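You operate a simulated robot arm through the tools that you are given. There is no shell and no other tool. Be economical: measure what you need, move in short steps, check, and stop when the job is done.

You are at the controls of a simulated robot arm. One attempt, no reset.

Task
Put one of the short pipes from the cream bench on top of the grey short steel post.
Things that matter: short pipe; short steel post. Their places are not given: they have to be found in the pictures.

The check looks at the end state, three seconds after you hand in, the way a careful person would. Anything else that was tipped, shoved, dropped, spilled or broken makes it a failure.

Robot
A 7-joint arm with a two-finger parallel gripper, fixed in place. Base frame: the origin is at the foot of the arm, x ahead of it, y to its left, z up; the work surface is at about z = 0. Units: cm, rad, N and s.
With the tool pointing down near the work surface it reaches from about 22 to 58 cm from the base axis. Its first joint turns from -1.152 to 1.152 rad. Payload 2.5 kg.
Tool frame: the origin (TCP) lies between the finger pads and is the grasp point; the fingertips stand 2.3 cm ahead of it; z points along the fingers, y is the line along which they close. The gripper opens to 9.4 cm. The fingers are 3.8 cm wide and 1 cm thick; the gripper's body (5.4 by 9.6 cm) begins 3.9 cm behind the TCP.
Orientation is that of the tool frame in the base frame, as a unit quaternion [x, y, z, w]. With the fingers straight down and closing along the base's y, the tool's x points along the base's -x, its y along +y and its z along -z.

Tools
- The arm moves only by the tool nudge_tool. Its argument "targets" is a list of rows, each a list of 5 numbers: the closure in counts, from 0 (fully open) to 255 (shut), then the shift along the base's x, y, z in units of 400 mm (1.0 is 400 mm), then the turn about the base's z in units of 90 degrees (1.0 is 90 degrees). In form: [[jaw, tx, ty, tz, twist], ...]. A call has 1 to 20 rows; each row is the pose to reach, as a shift and turn from the pose commanded when the call began. A call with a number of a shift or a turn outside -1 to 1 is refused whole. Rows are played at 5 a second. More than 5 cm and 0.15 rad between two rows, or a gripper value outside its range, and nothing of the call is played. A pose out of reach is approached as far as the arm can. The call stops where the force on the tool passes 40 N (or 10 N more than at its start, if that is more) or the arm is blocked; 0.2 s more then pass. The fingers move at their own pace (about 10.8 cm/s each) and stop on an object; they squeeze with about 25 N. The grip force told is the motor's: it shows also when the fingers shut on nothing. Time passes only in rows, and 0.2 s behind the last, so rows that repeat a pose let the fingers close. It gives the time, the measured TCP pose, the force on the tool (base axes), the opening and the grip force at its end, in the units of the frame above (readings bear some noise), and new pictures: "show" is both (left out), scene, wrist or none.
- Cameras (640 x 400 px; columns grow to the right, rows downward): "scene" is fixed at [12.47, -40.74, 54.66]; the picture's right is [0.79, -0.61, 0.00], its down [-0.32, -0.42, -0.85] and it looks along [0.52, 0.67, -0.53] (base axes); focal length 344 px, centre (320, 200). "wrist" rides on the gripper at [-3.9, 0, -4.4] in the tool frame; the picture's right is [0.00, -1.00, 0.00], its down [0.97, 0.00, -0.24] and it looks along [0.24, 0.00, 0.97] (tool axes); focal length 218 px, centre (320, 200).
- probe_pixels(camera, pixels): for up to 12 pixels [column, row] of the newest picture of that camera ("zoom" is the newest enlarged one), the place [x, y, z] in the base frame of the surface seen there, good to about 0.2 cm. It takes no simulated time.
- inspect(camera, box): a new picture of the part [left, top, right, bottom] of that camera's present view, enlarged. It takes no simulated time.
- finish_job(): hands the job in; it is judged then, once.

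Go step by step. Measure first, check grasps and placings, and put right what went wrong. The budget is 60 turns and 120 pictures, counting those below and the enlarged ones. Unless the task says otherwise, let go and move clear before handing in, and close with one line.

The tools are called as name(argument=value, ...) on one line, values as JSON. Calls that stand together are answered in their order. nudge_tool: Moves the arm, as the interface text tells. Its arguments: {"type":"object","properties":{"targets":{"type":"array","items":{"type":"array","items":{"type":"number"}}},"show":{"type":"string","enum":["both","scene","wrist","none"]}},"required":["targets"]} The other tools are called the same way: probe_pixels (camera, pixels) gives the place of the surface under pixels of a picture; inspect (camera, box) takes an enlarged picture of a part of a camera's view; finish_job () hands the job in.

At the start:

```text
clock: 0.0
eef_pos: [38.24, 0.2, 37.29]
tcp_rot: [0.0, 1.0, -0.001, 0.0]
force: [-0.2, -0.1, -0.4]
grip_width: 9.41
grip_force: 0.1
```

scene: 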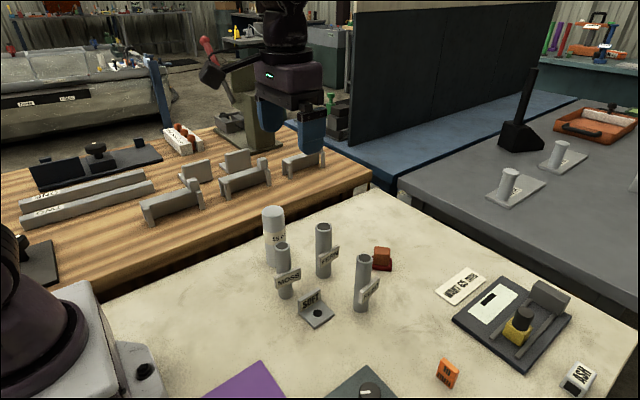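
wrist: 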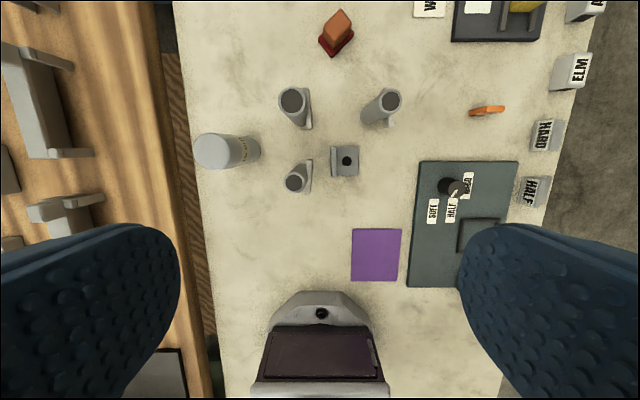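

The cream bench holds three labelled grey cylinders near (285,270), (323,250) and (363,280), plus a thicker one at (273,235). Two posts stand on the grey bench at (509,183) and (559,153). I'll enlarge these areas to identify them.

inspect(camera="scene", box=[230, 190, 410, 330])

inspect(camera="scene", box=[460, 60, 640, 220])

inspect(camera="wrist", box=[180, 60, 420, 210])

probe_pixels(camera="scene", pixels=[[273, 210], [282, 246], [323, 226], [364, 257], [509, 172], [560, 143], [285, 296], [323, 274], [361, 308], [515, 200], [317, 312], [273, 240]])

```text
2.86 times, centred on (320, 260) of scene
```

zoom: 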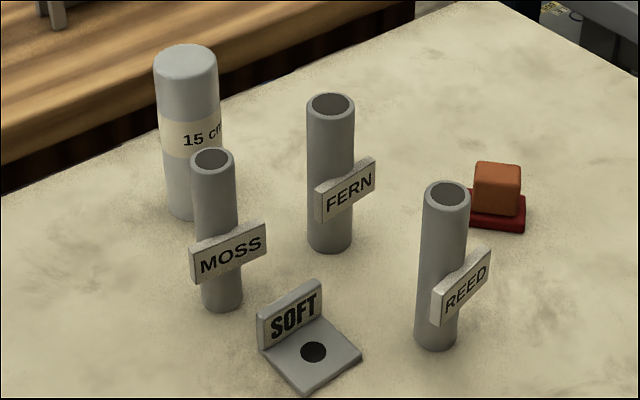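

```text
2.50 times, centred on (550, 140) of scene
```

zoom: 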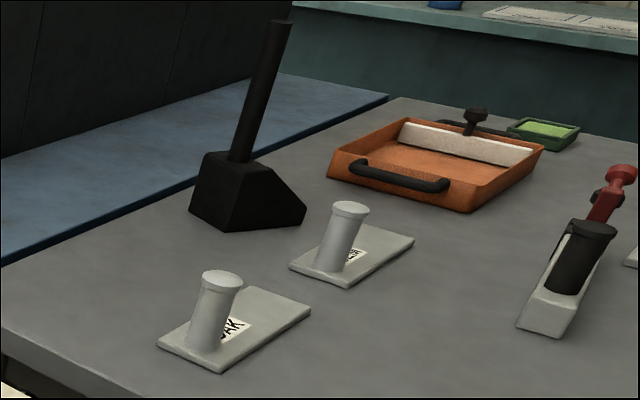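

```text
2.67 times, centred on (300, 135) of wrist
```

zoom: 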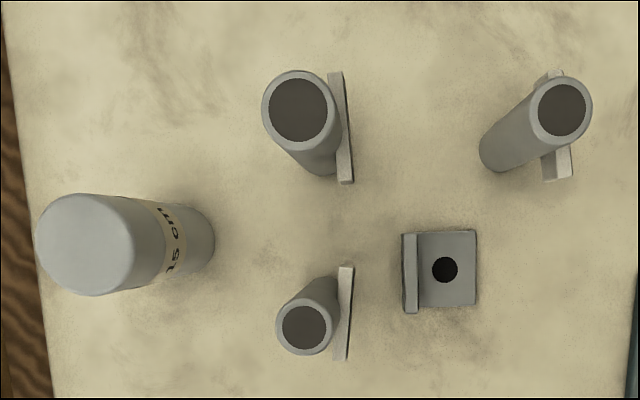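

```text
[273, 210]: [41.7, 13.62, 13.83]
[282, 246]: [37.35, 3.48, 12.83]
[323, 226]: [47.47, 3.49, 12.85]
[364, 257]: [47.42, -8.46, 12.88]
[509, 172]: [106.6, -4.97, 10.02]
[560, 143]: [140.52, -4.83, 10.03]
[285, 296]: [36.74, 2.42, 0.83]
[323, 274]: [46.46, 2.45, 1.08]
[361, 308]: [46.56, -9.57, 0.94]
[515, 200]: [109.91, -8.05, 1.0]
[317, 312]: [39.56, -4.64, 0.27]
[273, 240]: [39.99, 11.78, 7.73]
```

The pipes MOSS, FERN and REED stand about 13 cm tall. The "15 cm" cylinder tops out near z=14–15, and the grey-bench posts at x>100 are out of reach. Next I'll look at the remaining items for other post candidates.

inspect(camera="wrist", box=[400, 0, 640, 150])

inspect(camera="scene", box=[420, 250, 640, 400])

inspect(camera="wrist", box=[400, 110, 560, 300])

inspect(camera="scene", box=[0, 100, 340, 300])

```text
2.67 times, centred on (520, 75) of wrist
```

zoom: 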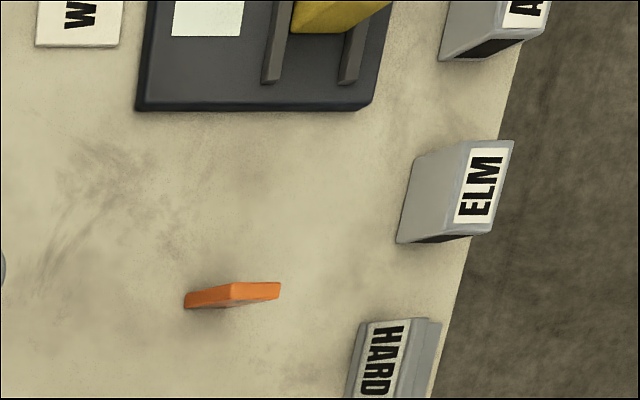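

```text
2.67 times, centred on (530, 325) of scene
```

zoom: 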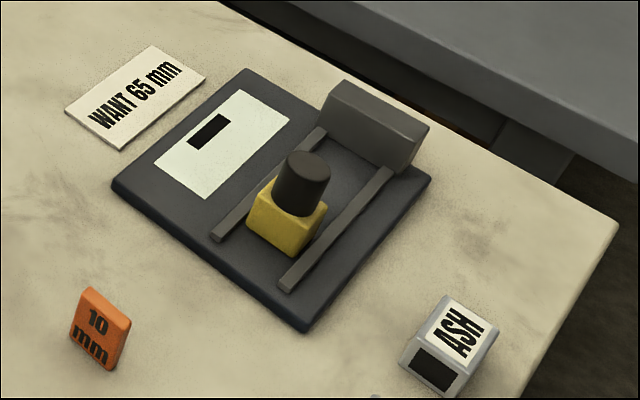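

```text
2.11 times, centred on (480, 205) of wrist
```

zoom: 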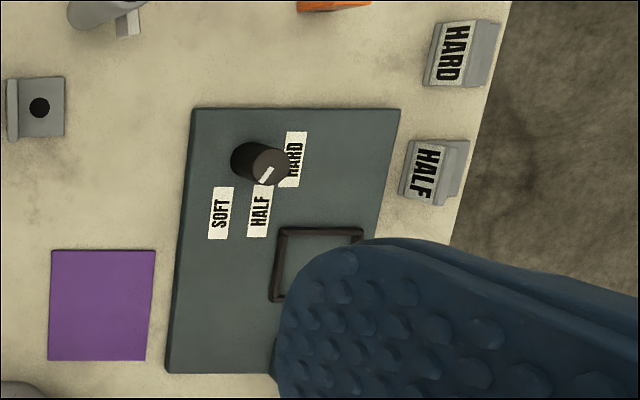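

```text
1.88 times, centred on (170, 200) of scene
```

zoom: 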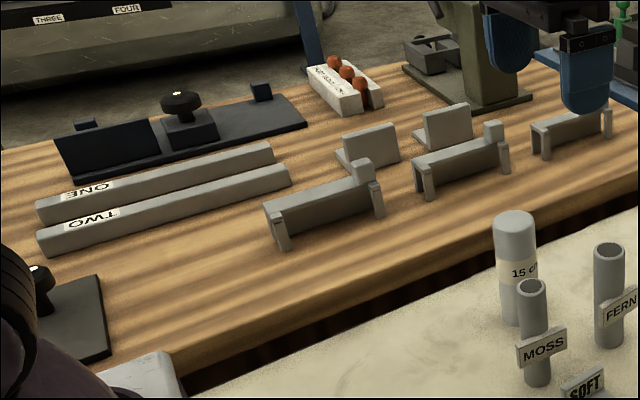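

The "15 cm" cylinder is the only post in reach, so that's my target. I'll now measure its top and the pipe tops and tags from enlarged views.

inspect(camera="scene", box=[240, 195, 350, 265])

probe_pixels(camera="wrist", pixels=[[196, 151], [228, 151], [211, 135], [211, 168], [281, 100], [303, 100], [306, 88], [288, 184], [305, 184], [311, 164], [379, 101], [400, 101]])

```text
5.71 times, centred on (295, 230) of scene
```

zoom: 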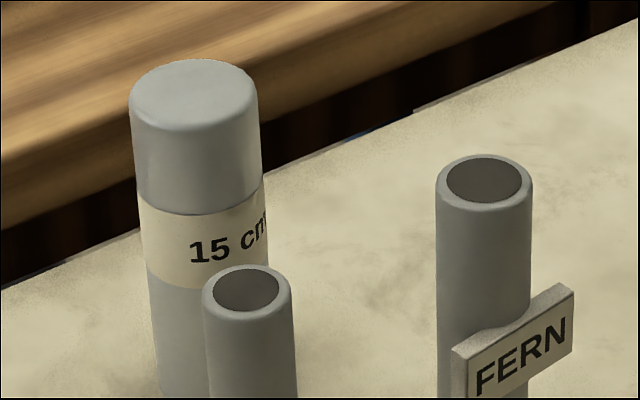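

```text
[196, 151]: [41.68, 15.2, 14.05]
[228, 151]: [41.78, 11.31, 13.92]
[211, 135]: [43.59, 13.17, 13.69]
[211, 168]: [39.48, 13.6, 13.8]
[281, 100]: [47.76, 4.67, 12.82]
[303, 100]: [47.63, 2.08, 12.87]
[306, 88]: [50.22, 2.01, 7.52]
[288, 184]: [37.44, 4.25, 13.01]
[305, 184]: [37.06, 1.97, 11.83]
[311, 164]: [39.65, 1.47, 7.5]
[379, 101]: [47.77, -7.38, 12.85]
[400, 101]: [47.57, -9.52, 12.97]
```

The post top is at z≈14.0, and the pipes are about 3 cm wide with tops at z≈13 and tags ending at z≈7.5. I'll refine the post and FERN rims in the enlarged view.

probe_pixels(camera="zoom", pixels=[[192, 92], [133, 100], [256, 98], [192, 64], [192, 126], [440, 182], [528, 182], [485, 158], [485, 205], [560, 290], [145, 180], [262, 175]])

```text
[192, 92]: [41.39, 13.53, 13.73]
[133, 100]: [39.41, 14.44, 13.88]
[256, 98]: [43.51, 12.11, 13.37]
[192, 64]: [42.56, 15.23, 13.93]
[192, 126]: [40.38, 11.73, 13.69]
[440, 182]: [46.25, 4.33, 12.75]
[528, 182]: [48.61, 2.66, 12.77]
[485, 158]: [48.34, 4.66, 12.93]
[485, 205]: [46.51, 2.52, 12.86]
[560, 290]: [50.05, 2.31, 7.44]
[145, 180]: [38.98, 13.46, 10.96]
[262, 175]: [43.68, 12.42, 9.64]
```

FERN's axis is at about (47.43, 3.52), and the post's axis is at about (41.47, 13.4) with its top at about z 13.8. I'll move above FERN to z≈20.

nudge_tool(targets=[[0, 0.08, 0.03, -0.02, 0], [0, 0.155, 0.056, -0.08, 0], [0, 0.2298, 0.083, -0.16, 0], [0, 0.2298, 0.083, -0.25, 0], [0, 0.2298, 0.083, -0.34, 0], [0, 0.2298, 0.083, -0.43, 0], [0, 0.2298, 0.083, -0.43, 0]])

```text
clock: 1.6
eef_pos: [47.55, 3.45, 20.02]
tcp_rot: [0.0, 1.0, 0.001, 0.001]
force: [0.2, 0.6, -0.3]
grip_width: 9.42
grip_force: 0.1
```

scene: 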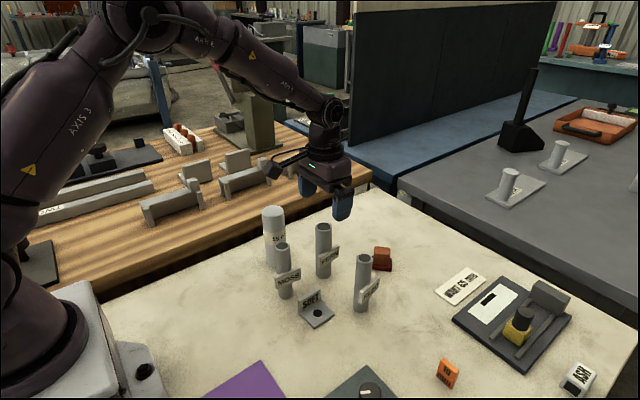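
wrist: 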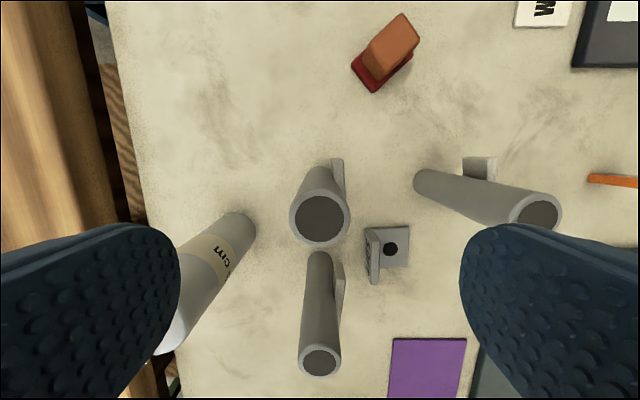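

I'm centred over FERN (tube top at wrist (320,220)), and the finger lanes are clear of REED and the post. I'll descend to z≈10.6 and close.

nudge_tool(targets=[[0, 0, 0, -0.08, 0], [0, 0, 0, -0.16, 0], [0, 0, 0, -0.235, 0], [0, 0, 0, -0.235, 0]])

```text
clock: 2.6
eef_pos: [47.5, 3.37, 10.7]
tcp_rot: [0.0, 1.0, 0.0, 0.0]
force: [0.1, 0.2, -0.1]
grip_width: 9.41
grip_force: 0.0
```

scene: 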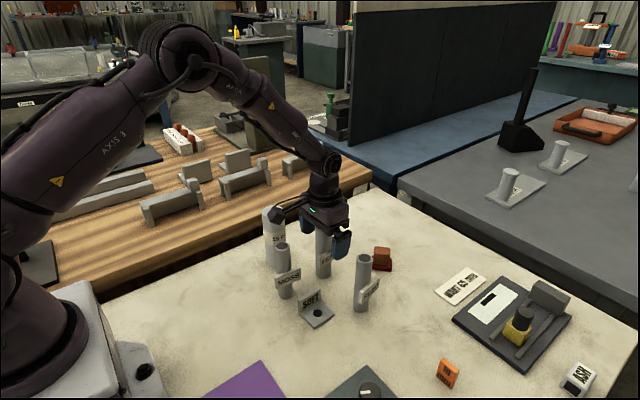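
wrist: 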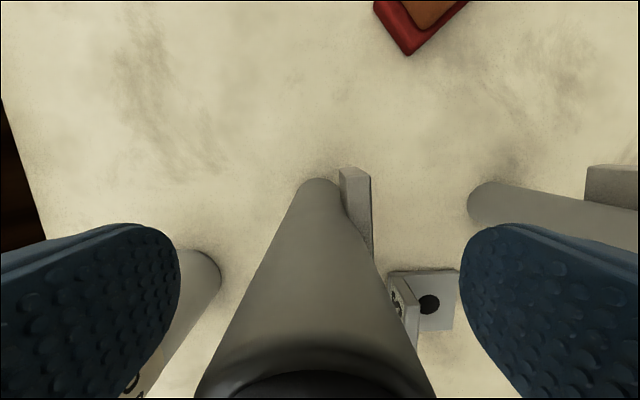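

The fingers straddle FERN cleanly. I'll close now and hold.

nudge_tool(targets=[[120, 0, 0, 0, 0], [255, 0, 0, 0, 0], [255, 0, 0, 0, 0], [255, 0, 0, 0, 0], [255, 0, 0, 0, 0]], show="none")

nudge_tool(targets=[[255, 0, 0, 0.03, 0], [255, 0, 0, 0.06, 0], [255, 0, 0, 0.06, 0]])

```text
clock: 3.8
eef_pos: [47.48, 3.47, 10.74]
tcp_rot: [0.0, 1.0, 0.0, 0.0]
force: [0.7, 0.2, 0.3]
grip_width: 3.45
grip_force: 25.1
```

```text
clock: 4.6
eef_pos: [47.51, 3.51, 13.06]
tcp_rot: [0.0, 1.0, -0.001, 0.0]
force: [0.3, 0.2, -1.0]
grip_width: 3.43
grip_force: 24.7
```

scene: 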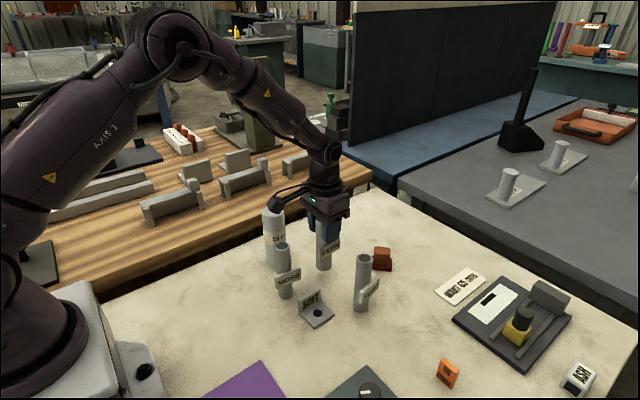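
wrist: 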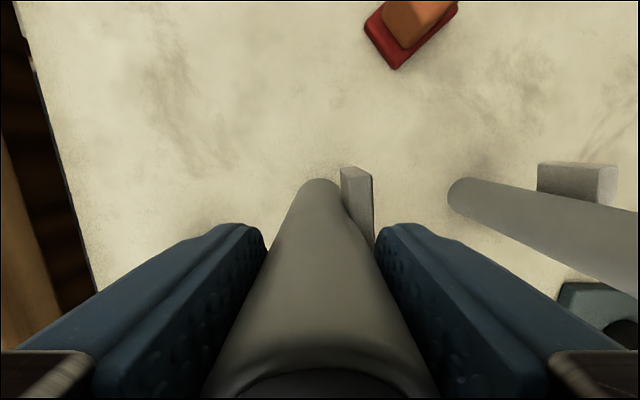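

FERN is held at 3.43 cm width and lifted. I'll raise it until its bottom clears the post (z≈17.5), then carry it over the post.

nudge_tool(targets=[[255, 0, 0, 0.08, 0], [255, 0, 0, 0.17, 0], [255, 0, 0, 0.26, 0], [255, 0, 0, 0.34, 0], [255, 0, 0, 0.38, 0], [255, -0.03, 0.05, 0.38, 0], [255, -0.075, 0.125, 0.38, 0], [255, -0.12, 0.2, 0.38, 0], [255, -0.149, 0.247, 0.38, 0], [255, -0.149, 0.247, 0.38, 0], [255, -0.149, 0.247, 0.38, 0]])

inspect(camera="scene", box=[220, 120, 350, 280])

```text
clock: 7.0
eef_pos: [41.45, 13.24, 28.18]
tcp_rot: [0.0, 1.0, 0.0, 0.0]
force: [0.1, 0.2, -1.5]
grip_width: 3.41
grip_force: 25.0
```

scene: 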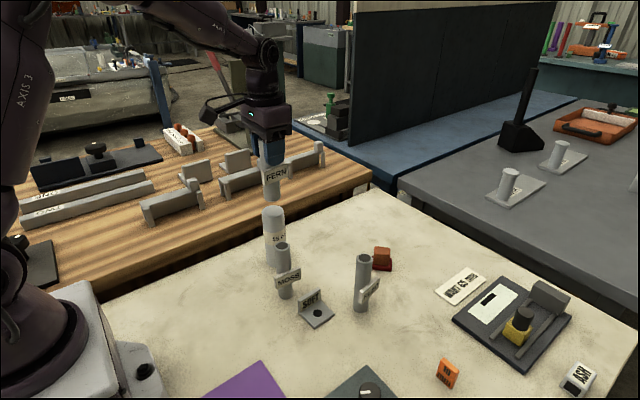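
wrist: 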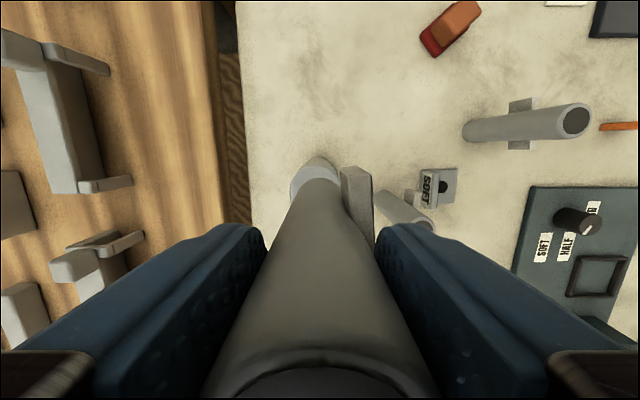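

```text
2.50 times, centred on (285, 200) of scene
```

zoom: 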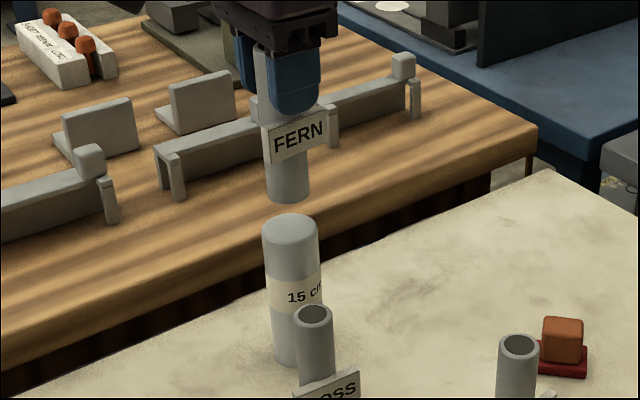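

FERN hangs directly above the post with a gap of about 3.5 cm. I'll lower most of the way and check the alignment.

nudge_tool(targets=[[255, 0, 0, -0.03, 0], [255, 0, 0, -0.055, 0], [255, 0, 0, -0.07, 0], [255, 0, 0, -0.07, 0]], show="none")

inspect(camera="scene", box=[240, 160, 310, 240])

inspect(camera="wrist", box=[240, 130, 400, 230])

```text
clock: 8.0
eef_pos: [41.54, 13.27, 25.44]
tcp_rot: [-0.001, 1.0, 0.0, 0.0]
force: [0.4, 0.4, -1.2]
grip_width: 3.43
grip_force: 25.3
```

```text
5.00 times, centred on (275, 200) of scene
```

zoom: 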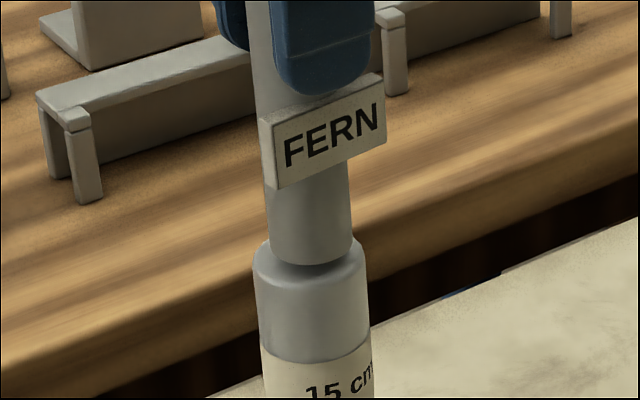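

```text
4.00 times, centred on (320, 180) of wrist
```

zoom: 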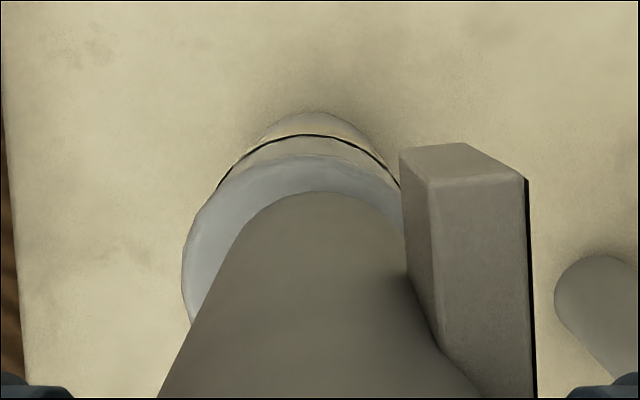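

The pipe looks centred across the scene view (15 px gap on each side). The wrist view suggests the post sits slightly toward +y, so I'll probe its visible rim to correct.

probe_pixels(camera="zoom", pixels=[[190, 260], [200, 225], [230, 185], [310, 160], [385, 185], [190, 290], [310, 178], [310, 200], [397, 210], [325, 198]])

probe_pixels(camera="scene", pixels=[[295, 211], [302, 211], [309, 210]])

```text
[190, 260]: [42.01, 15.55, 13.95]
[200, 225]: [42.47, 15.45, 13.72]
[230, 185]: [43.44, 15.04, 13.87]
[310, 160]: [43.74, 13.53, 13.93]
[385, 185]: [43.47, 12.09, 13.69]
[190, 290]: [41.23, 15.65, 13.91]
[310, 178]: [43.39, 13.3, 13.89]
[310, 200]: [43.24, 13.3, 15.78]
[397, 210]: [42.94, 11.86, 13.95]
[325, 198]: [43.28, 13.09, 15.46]
```

```text
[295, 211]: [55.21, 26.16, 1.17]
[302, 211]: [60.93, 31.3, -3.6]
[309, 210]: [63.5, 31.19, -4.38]
```

The post centre comes out at about (41.5, 13.5), so I'll shift +0.2 cm in y and lower to just above contact.

nudge_tool(targets=[[255, 0, 0.005, 0, 0], [255, 0, 0.005, -0.007, 0], [255, 0, 0.005, -0.014, 0], [255, 0, 0.005, -0.014, 0]], show="none")

inspect(camera="scene", box=[250, 190, 300, 230])

inspect(camera="wrist", box=[240, 130, 400, 230])

```text
clock: 9.0
eef_pos: [41.54, 13.52, 24.89]
tcp_rot: [0.001, 1.0, 0.001, 0.0]
force: [0.6, -0.9, -1.4]
grip_width: 3.44
grip_force: 24.9
```

```text
10.00 times, centred on (275, 210) of scene
```

zoom: 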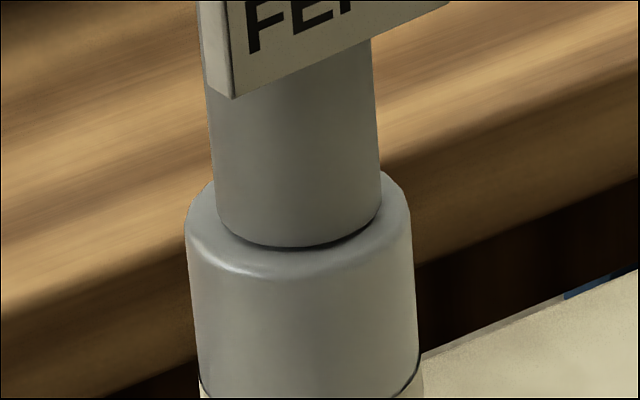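

```text
4.00 times, centred on (320, 180) of wrist
```

zoom: 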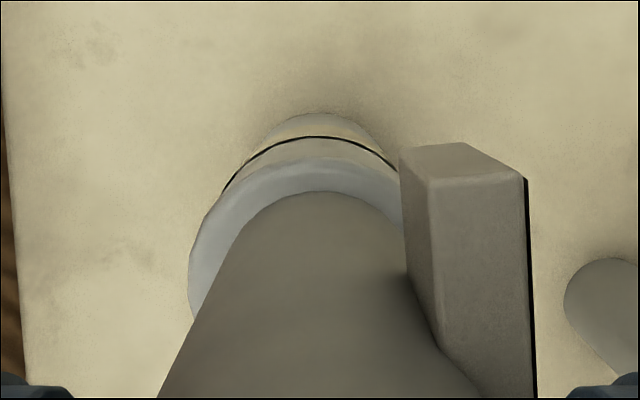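

The pipe is centred with only a few millimetres of gap. I'll lower it in 1 mm steps.

nudge_tool(targets=[[255, 0, 0, -0.0025, 0], [255, 0, 0, -0.005, 0], [255, 0, 0, -0.005, 0]], show="none")

inspect(camera="scene", box=[250, 190, 300, 230])

```text
clock: 9.8
eef_pos: [41.56, 13.49, 24.47]
tcp_rot: [0.0, 1.0, 0.001, 0.001]
force: [-0.4, -0.7, 0.3]
grip_width: 3.41
grip_force: 24.7
```

```text
10.00 times, centred on (275, 210) of scene
```

zoom: 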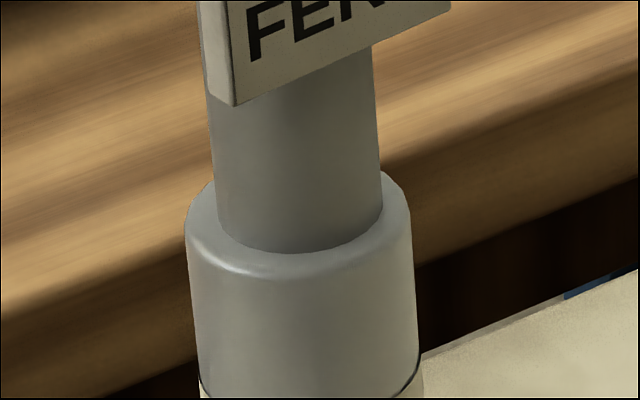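

The gap has closed and the pipe's weight has left the tool (fz -1.4 → +0.3). I'll press down one more millimetre to confirm contact.

nudge_tool(targets=[[255, 0, 0, -0.0015, 0], [255, 0, 0, -0.0015, 0]], show="none")

```text
clock: 10.4
eef_pos: [41.57, 13.45, 24.67]
tcp_rot: [-0.001, 1.0, -0.001, 0.001]
force: [-2.4, -1.1, 7.4]
grip_width: 3.41
grip_force: 24.9
```

Contact is firm at 7.4 N. I'll ease back a hair and open slowly.

nudge_tool(targets=[[255, 0, 0, 0.001, 0], [240, 0, 0, 0.001, 0], [200, 0, 0, 0.001, 0], [160, 0, 0, 0.001, 0], [130, 0, 0, 0.001, 0], [100, 0, 0, 0.001, 0], [60, 0, 0, 0.001, 0], [0, 0, 0, 0.001, 0], [0, 0, 0, 0.001, 0]])

```text
clock: 12.4
eef_pos: [41.62, 13.54, 24.57]
tcp_rot: [0.0, 1.0, 0.0, 0.0]
force: [0.5, 0.0, 0.1]
grip_width: 9.4
grip_force: 0.0
```

scene: 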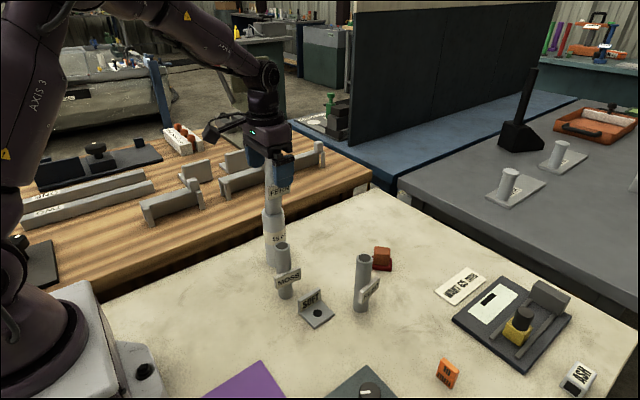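
wrist: 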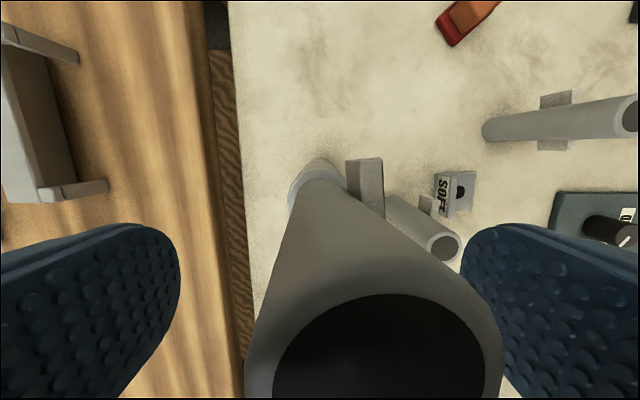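

The pipe is released, but its top appears shifted in the wrist view ((388,350)). I'll check for a lean before moving.

inspect(camera="scene", box=[235, 140, 315, 270])

probe_pixels(camera="wrist", pixels=[[260, 370], [300, 310], [388, 286], [475, 320], [494, 370], [320, 185], [300, 190]])

```text
3.08 times, centred on (275, 205) of scene
```

zoom: 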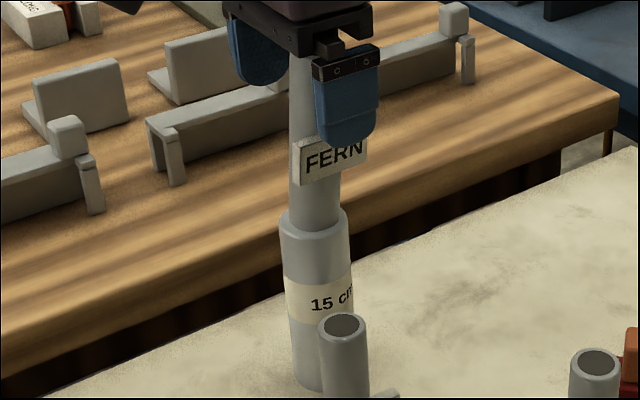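

```text
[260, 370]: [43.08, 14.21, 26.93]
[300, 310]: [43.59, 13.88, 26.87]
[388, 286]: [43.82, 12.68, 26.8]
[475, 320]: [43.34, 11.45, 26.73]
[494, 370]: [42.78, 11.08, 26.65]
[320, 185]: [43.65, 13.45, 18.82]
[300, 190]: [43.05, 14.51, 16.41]
```

The rim is at z 26.93 on the +y side and 26.65 on the -y side, so the pipe leans about 5° toward -y. I'll bring the fingers in as a loose cage (about 6 cm) without touching it, and see whether it's moving or at rest.

nudge_tool(targets=[[90, 0, 0, 0, 0], [90, 0, 0, 0, 0]], show="wrist")

probe_pixels(camera="wrist", pixels=[[260, 370], [300, 310], [388, 286], [475, 320], [494, 370]])

inspect(camera="scene", box=[250, 190, 300, 230])

```text
clock: 13.0
eef_pos: [41.48, 13.45, 24.63]
tcp_rot: [0.0, 1.0, 0.0, 0.0]
force: [0.2, -0.9, -0.5]
grip_width: 6.09
grip_force: 0.1
```

wrist: 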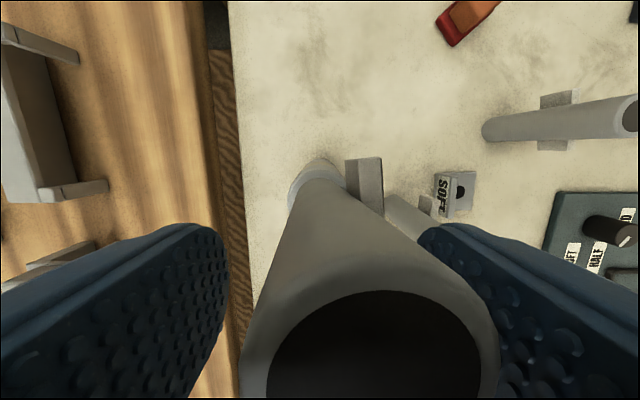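

```text
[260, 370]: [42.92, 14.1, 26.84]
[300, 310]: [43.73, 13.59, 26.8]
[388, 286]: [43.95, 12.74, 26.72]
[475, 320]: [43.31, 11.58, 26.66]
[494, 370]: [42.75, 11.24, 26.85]
```

```text
10.00 times, centred on (275, 210) of scene
```

zoom: 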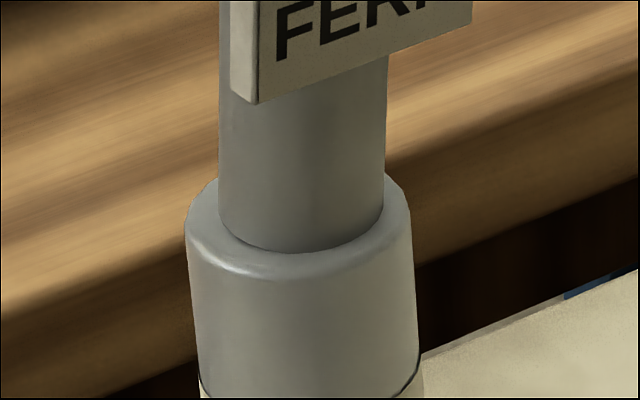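

The readings are unchanged, so the pipe is at rest on the post with a slight steady lean and isn't touching the fingers (about 0.7 cm clear on the -y side). The post outline hasn't moved. I'll open fully and rise straight up.

nudge_tool(targets=[[0, 0, 0, 0, 0], [0, 0, 0, 0, 0], [0, 0, 0, 0.03, 0], [0, 0, 0, 0.08, 0], [0, 0, 0, 0.14, 0], [0, 0, 0, 0.22, 0], [0, 0, 0, 0.26, 0], [0, 0, 0, 0.26, 0]])

inspect(camera="scene", box=[235, 140, 315, 270])

```text
clock: 14.8
eef_pos: [41.63, 13.47, 35.03]
tcp_rot: [-0.001, 1.0, 0.0, -0.001]
force: [-0.1, 0.2, -0.2]
grip_width: 9.41
grip_force: 0.0
```

scene: 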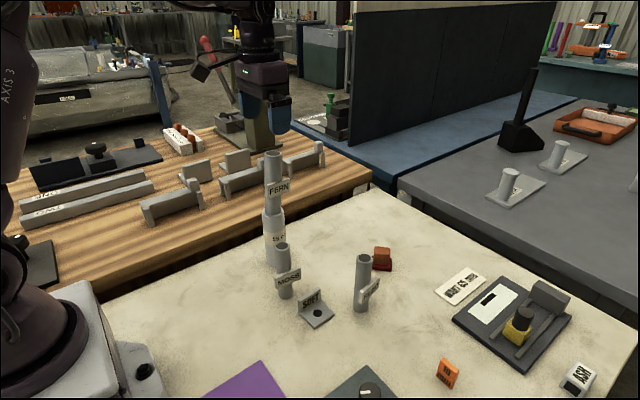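
wrist: 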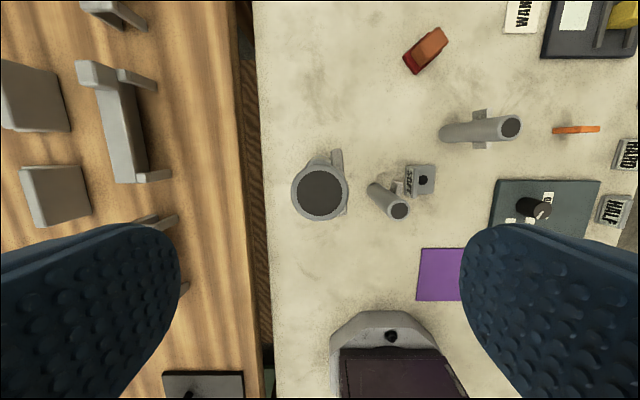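

```text
3.08 times, centred on (275, 205) of scene
```

zoom: 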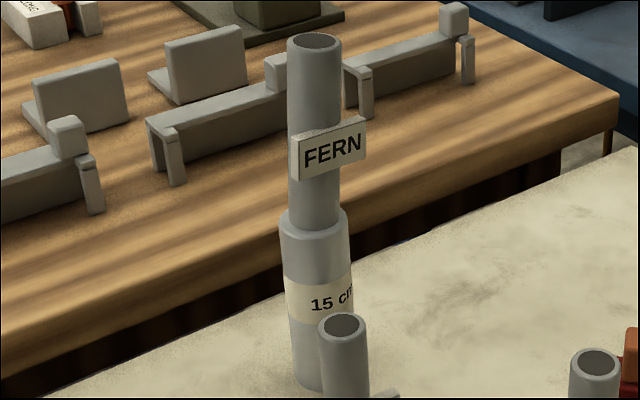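

The pipe stands free, and its top now reads at wrist (320,193), so it may be rocking. I'll measure the rim, let some time pass and measure again.

probe_pixels(camera="wrist", pixels=[[294, 193], [346, 193], [320, 167], [320, 219]])

nudge_tool(targets=[[0, 0, 0, 0, 0], [0, 0, 0, 0, 0], [0, 0, 0, 0, 0], [0, 0, 0, 0, 0], [0, 0, 0, 0, 0], [0, 0, 0, 0, 0], [0, 0, 0, 0, 0], [0, 0, 0, 0, 0], [0, 0, 0, 0, 0], [0, 0, 0, 0, 0]])

probe_pixels(camera="wrist", pixels=[[294, 193], [346, 193], [320, 167], [320, 219]])

inspect(camera="scene", box=[235, 140, 315, 270])

```text
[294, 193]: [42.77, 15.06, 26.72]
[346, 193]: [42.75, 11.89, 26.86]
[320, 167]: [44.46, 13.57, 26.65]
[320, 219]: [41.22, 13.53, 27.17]
```

```text
clock: 17.0
eef_pos: [41.6, 13.55, 35.01]
tcp_rot: [0.0, 1.0, 0.0, 0.001]
force: [-0.6, -0.2, -0.4]
grip_width: 9.39
grip_force: 0.1
```

scene: 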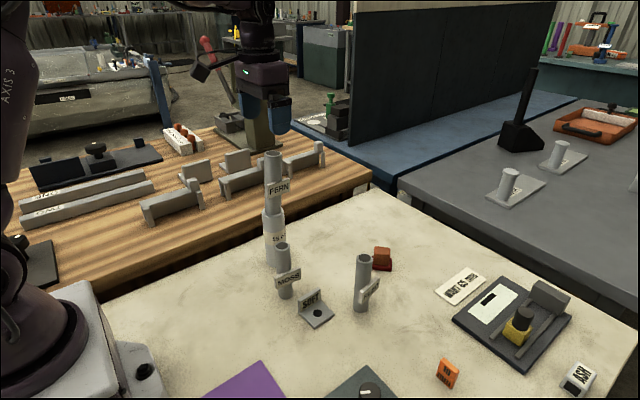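
wrist: 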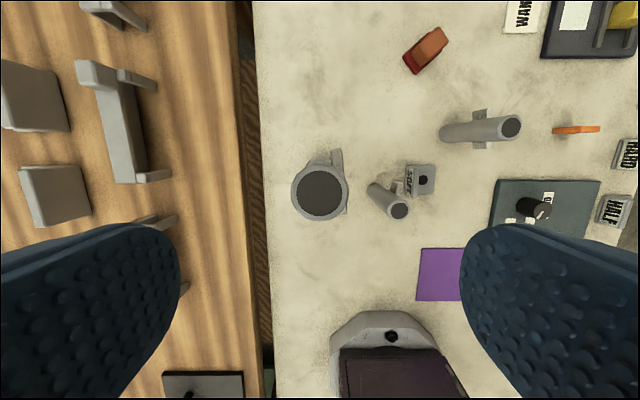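

```text
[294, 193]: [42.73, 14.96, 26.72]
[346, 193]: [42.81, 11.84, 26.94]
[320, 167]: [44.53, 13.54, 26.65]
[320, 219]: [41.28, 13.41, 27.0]
```

```text
3.08 times, centred on (275, 205) of scene
```

zoom: 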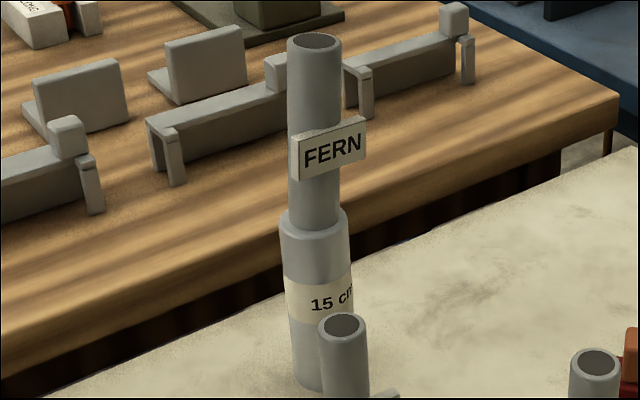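

The pipe is stationary but the rim readings suggest a tilt of roughly 5–7° toward +x. I'll look closely at the seat to see how well it's supported.

inspect(camera="wrist", box=[270, 130, 370, 230])

inspect(camera="scene", box=[250, 190, 300, 230])

probe_pixels(camera="zoom", pixels=[[300, 240], [300, 150], [235, 210], [375, 205], [300, 262], [200, 205], [400, 205], [300, 380], [225, 160], [380, 160], [300, 110]])

probe_pixels(camera="scene", pixels=[[273, 205], [273, 165], [273, 160], [271, 240], [272, 262], [266, 153], [281, 153], [273, 150]])

```text
4.00 times, centred on (320, 180) of wrist
```

zoom: 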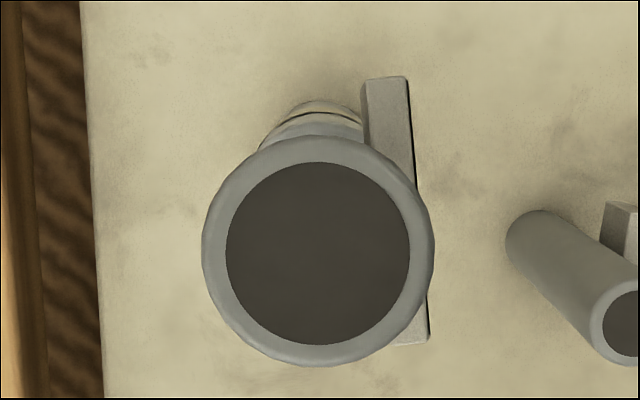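

```text
10.00 times, centred on (275, 210) of scene
```

zoom: 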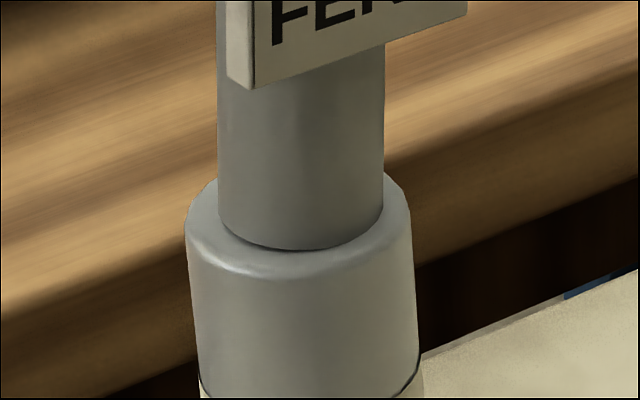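

```text
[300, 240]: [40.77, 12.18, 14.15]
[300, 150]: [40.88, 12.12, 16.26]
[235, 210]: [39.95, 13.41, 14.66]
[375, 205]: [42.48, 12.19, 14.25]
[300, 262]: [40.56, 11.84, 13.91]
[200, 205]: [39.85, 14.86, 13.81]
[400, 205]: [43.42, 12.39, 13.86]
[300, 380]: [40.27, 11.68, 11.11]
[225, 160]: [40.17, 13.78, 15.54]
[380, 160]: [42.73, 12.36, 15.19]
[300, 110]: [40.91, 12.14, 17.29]
```

```text
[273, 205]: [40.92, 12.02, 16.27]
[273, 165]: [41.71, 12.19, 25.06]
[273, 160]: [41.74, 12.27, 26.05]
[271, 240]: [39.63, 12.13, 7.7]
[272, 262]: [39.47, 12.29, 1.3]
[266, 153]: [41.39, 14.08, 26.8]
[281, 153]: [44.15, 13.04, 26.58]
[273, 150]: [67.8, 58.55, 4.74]
```

The pipe base is centred on the post within about 0.3 cm, with a static lean of under 5° and full support beneath it. I'll let 4 more seconds pass to be sure nothing creeps.

nudge_tool(targets=[[0, 0, 0, 0, 0], [0, 0, 0, 0, 0], [0, 0, 0, 0, 0], [0, 0, 0, 0, 0], [0, 0, 0, 0, 0], [0, 0, 0, 0, 0], [0, 0, 0, 0, 0], [0, 0, 0, 0, 0], [0, 0, 0, 0, 0], [0, 0, 0, 0, 0], [0, 0, 0, 0, 0], [0, 0, 0, 0, 0], [0, 0, 0, 0, 0], [0, 0, 0, 0, 0], [0, 0, 0, 0, 0], [0, 0, 0, 0, 0], [0, 0, 0, 0, 0], [0, 0, 0, 0, 0], [0, 0, 0, 0, 0], [0, 0, 0, 0, 0]], show="none")

inspect(camera="wrist", box=[270, 130, 370, 230])

inspect(camera="scene", box=[250, 190, 300, 230])

```text
clock: 21.2
eef_pos: [41.49, 13.46, 35.13]
tcp_rot: [0.0, 1.0, 0.0, 0.0]
force: [0.3, 0.4, 0.0]
grip_width: 9.39
grip_force: 0.1
```

```text
4.00 times, centred on (320, 180) of wrist
```

zoom: 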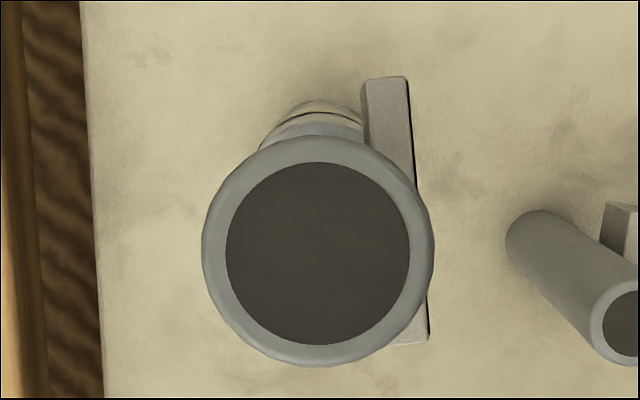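

```text
10.00 times, centred on (275, 210) of scene
```

zoom: 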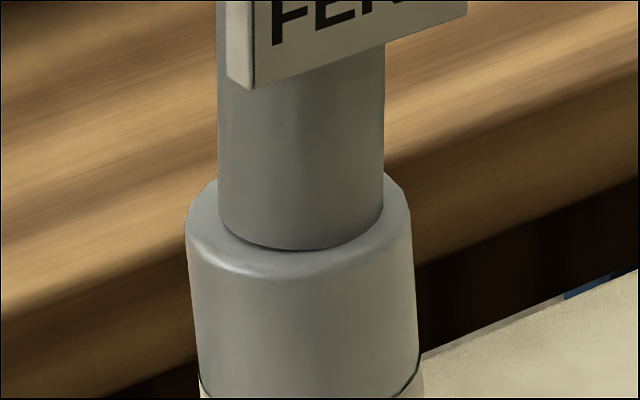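

Both views match the earlier ones, so the pipe has been still on the post for over 6 s. The gripper is clear and nothing else has moved, so I'm handing in.

finish_job()

```text
The job is handed in.
```

The short pipe marked FERN is standing on top of the grey "15 cm" steel post, with a slight lean of about 5°; it stayed still for over 6 s before I handed in, and nothing else was moved.
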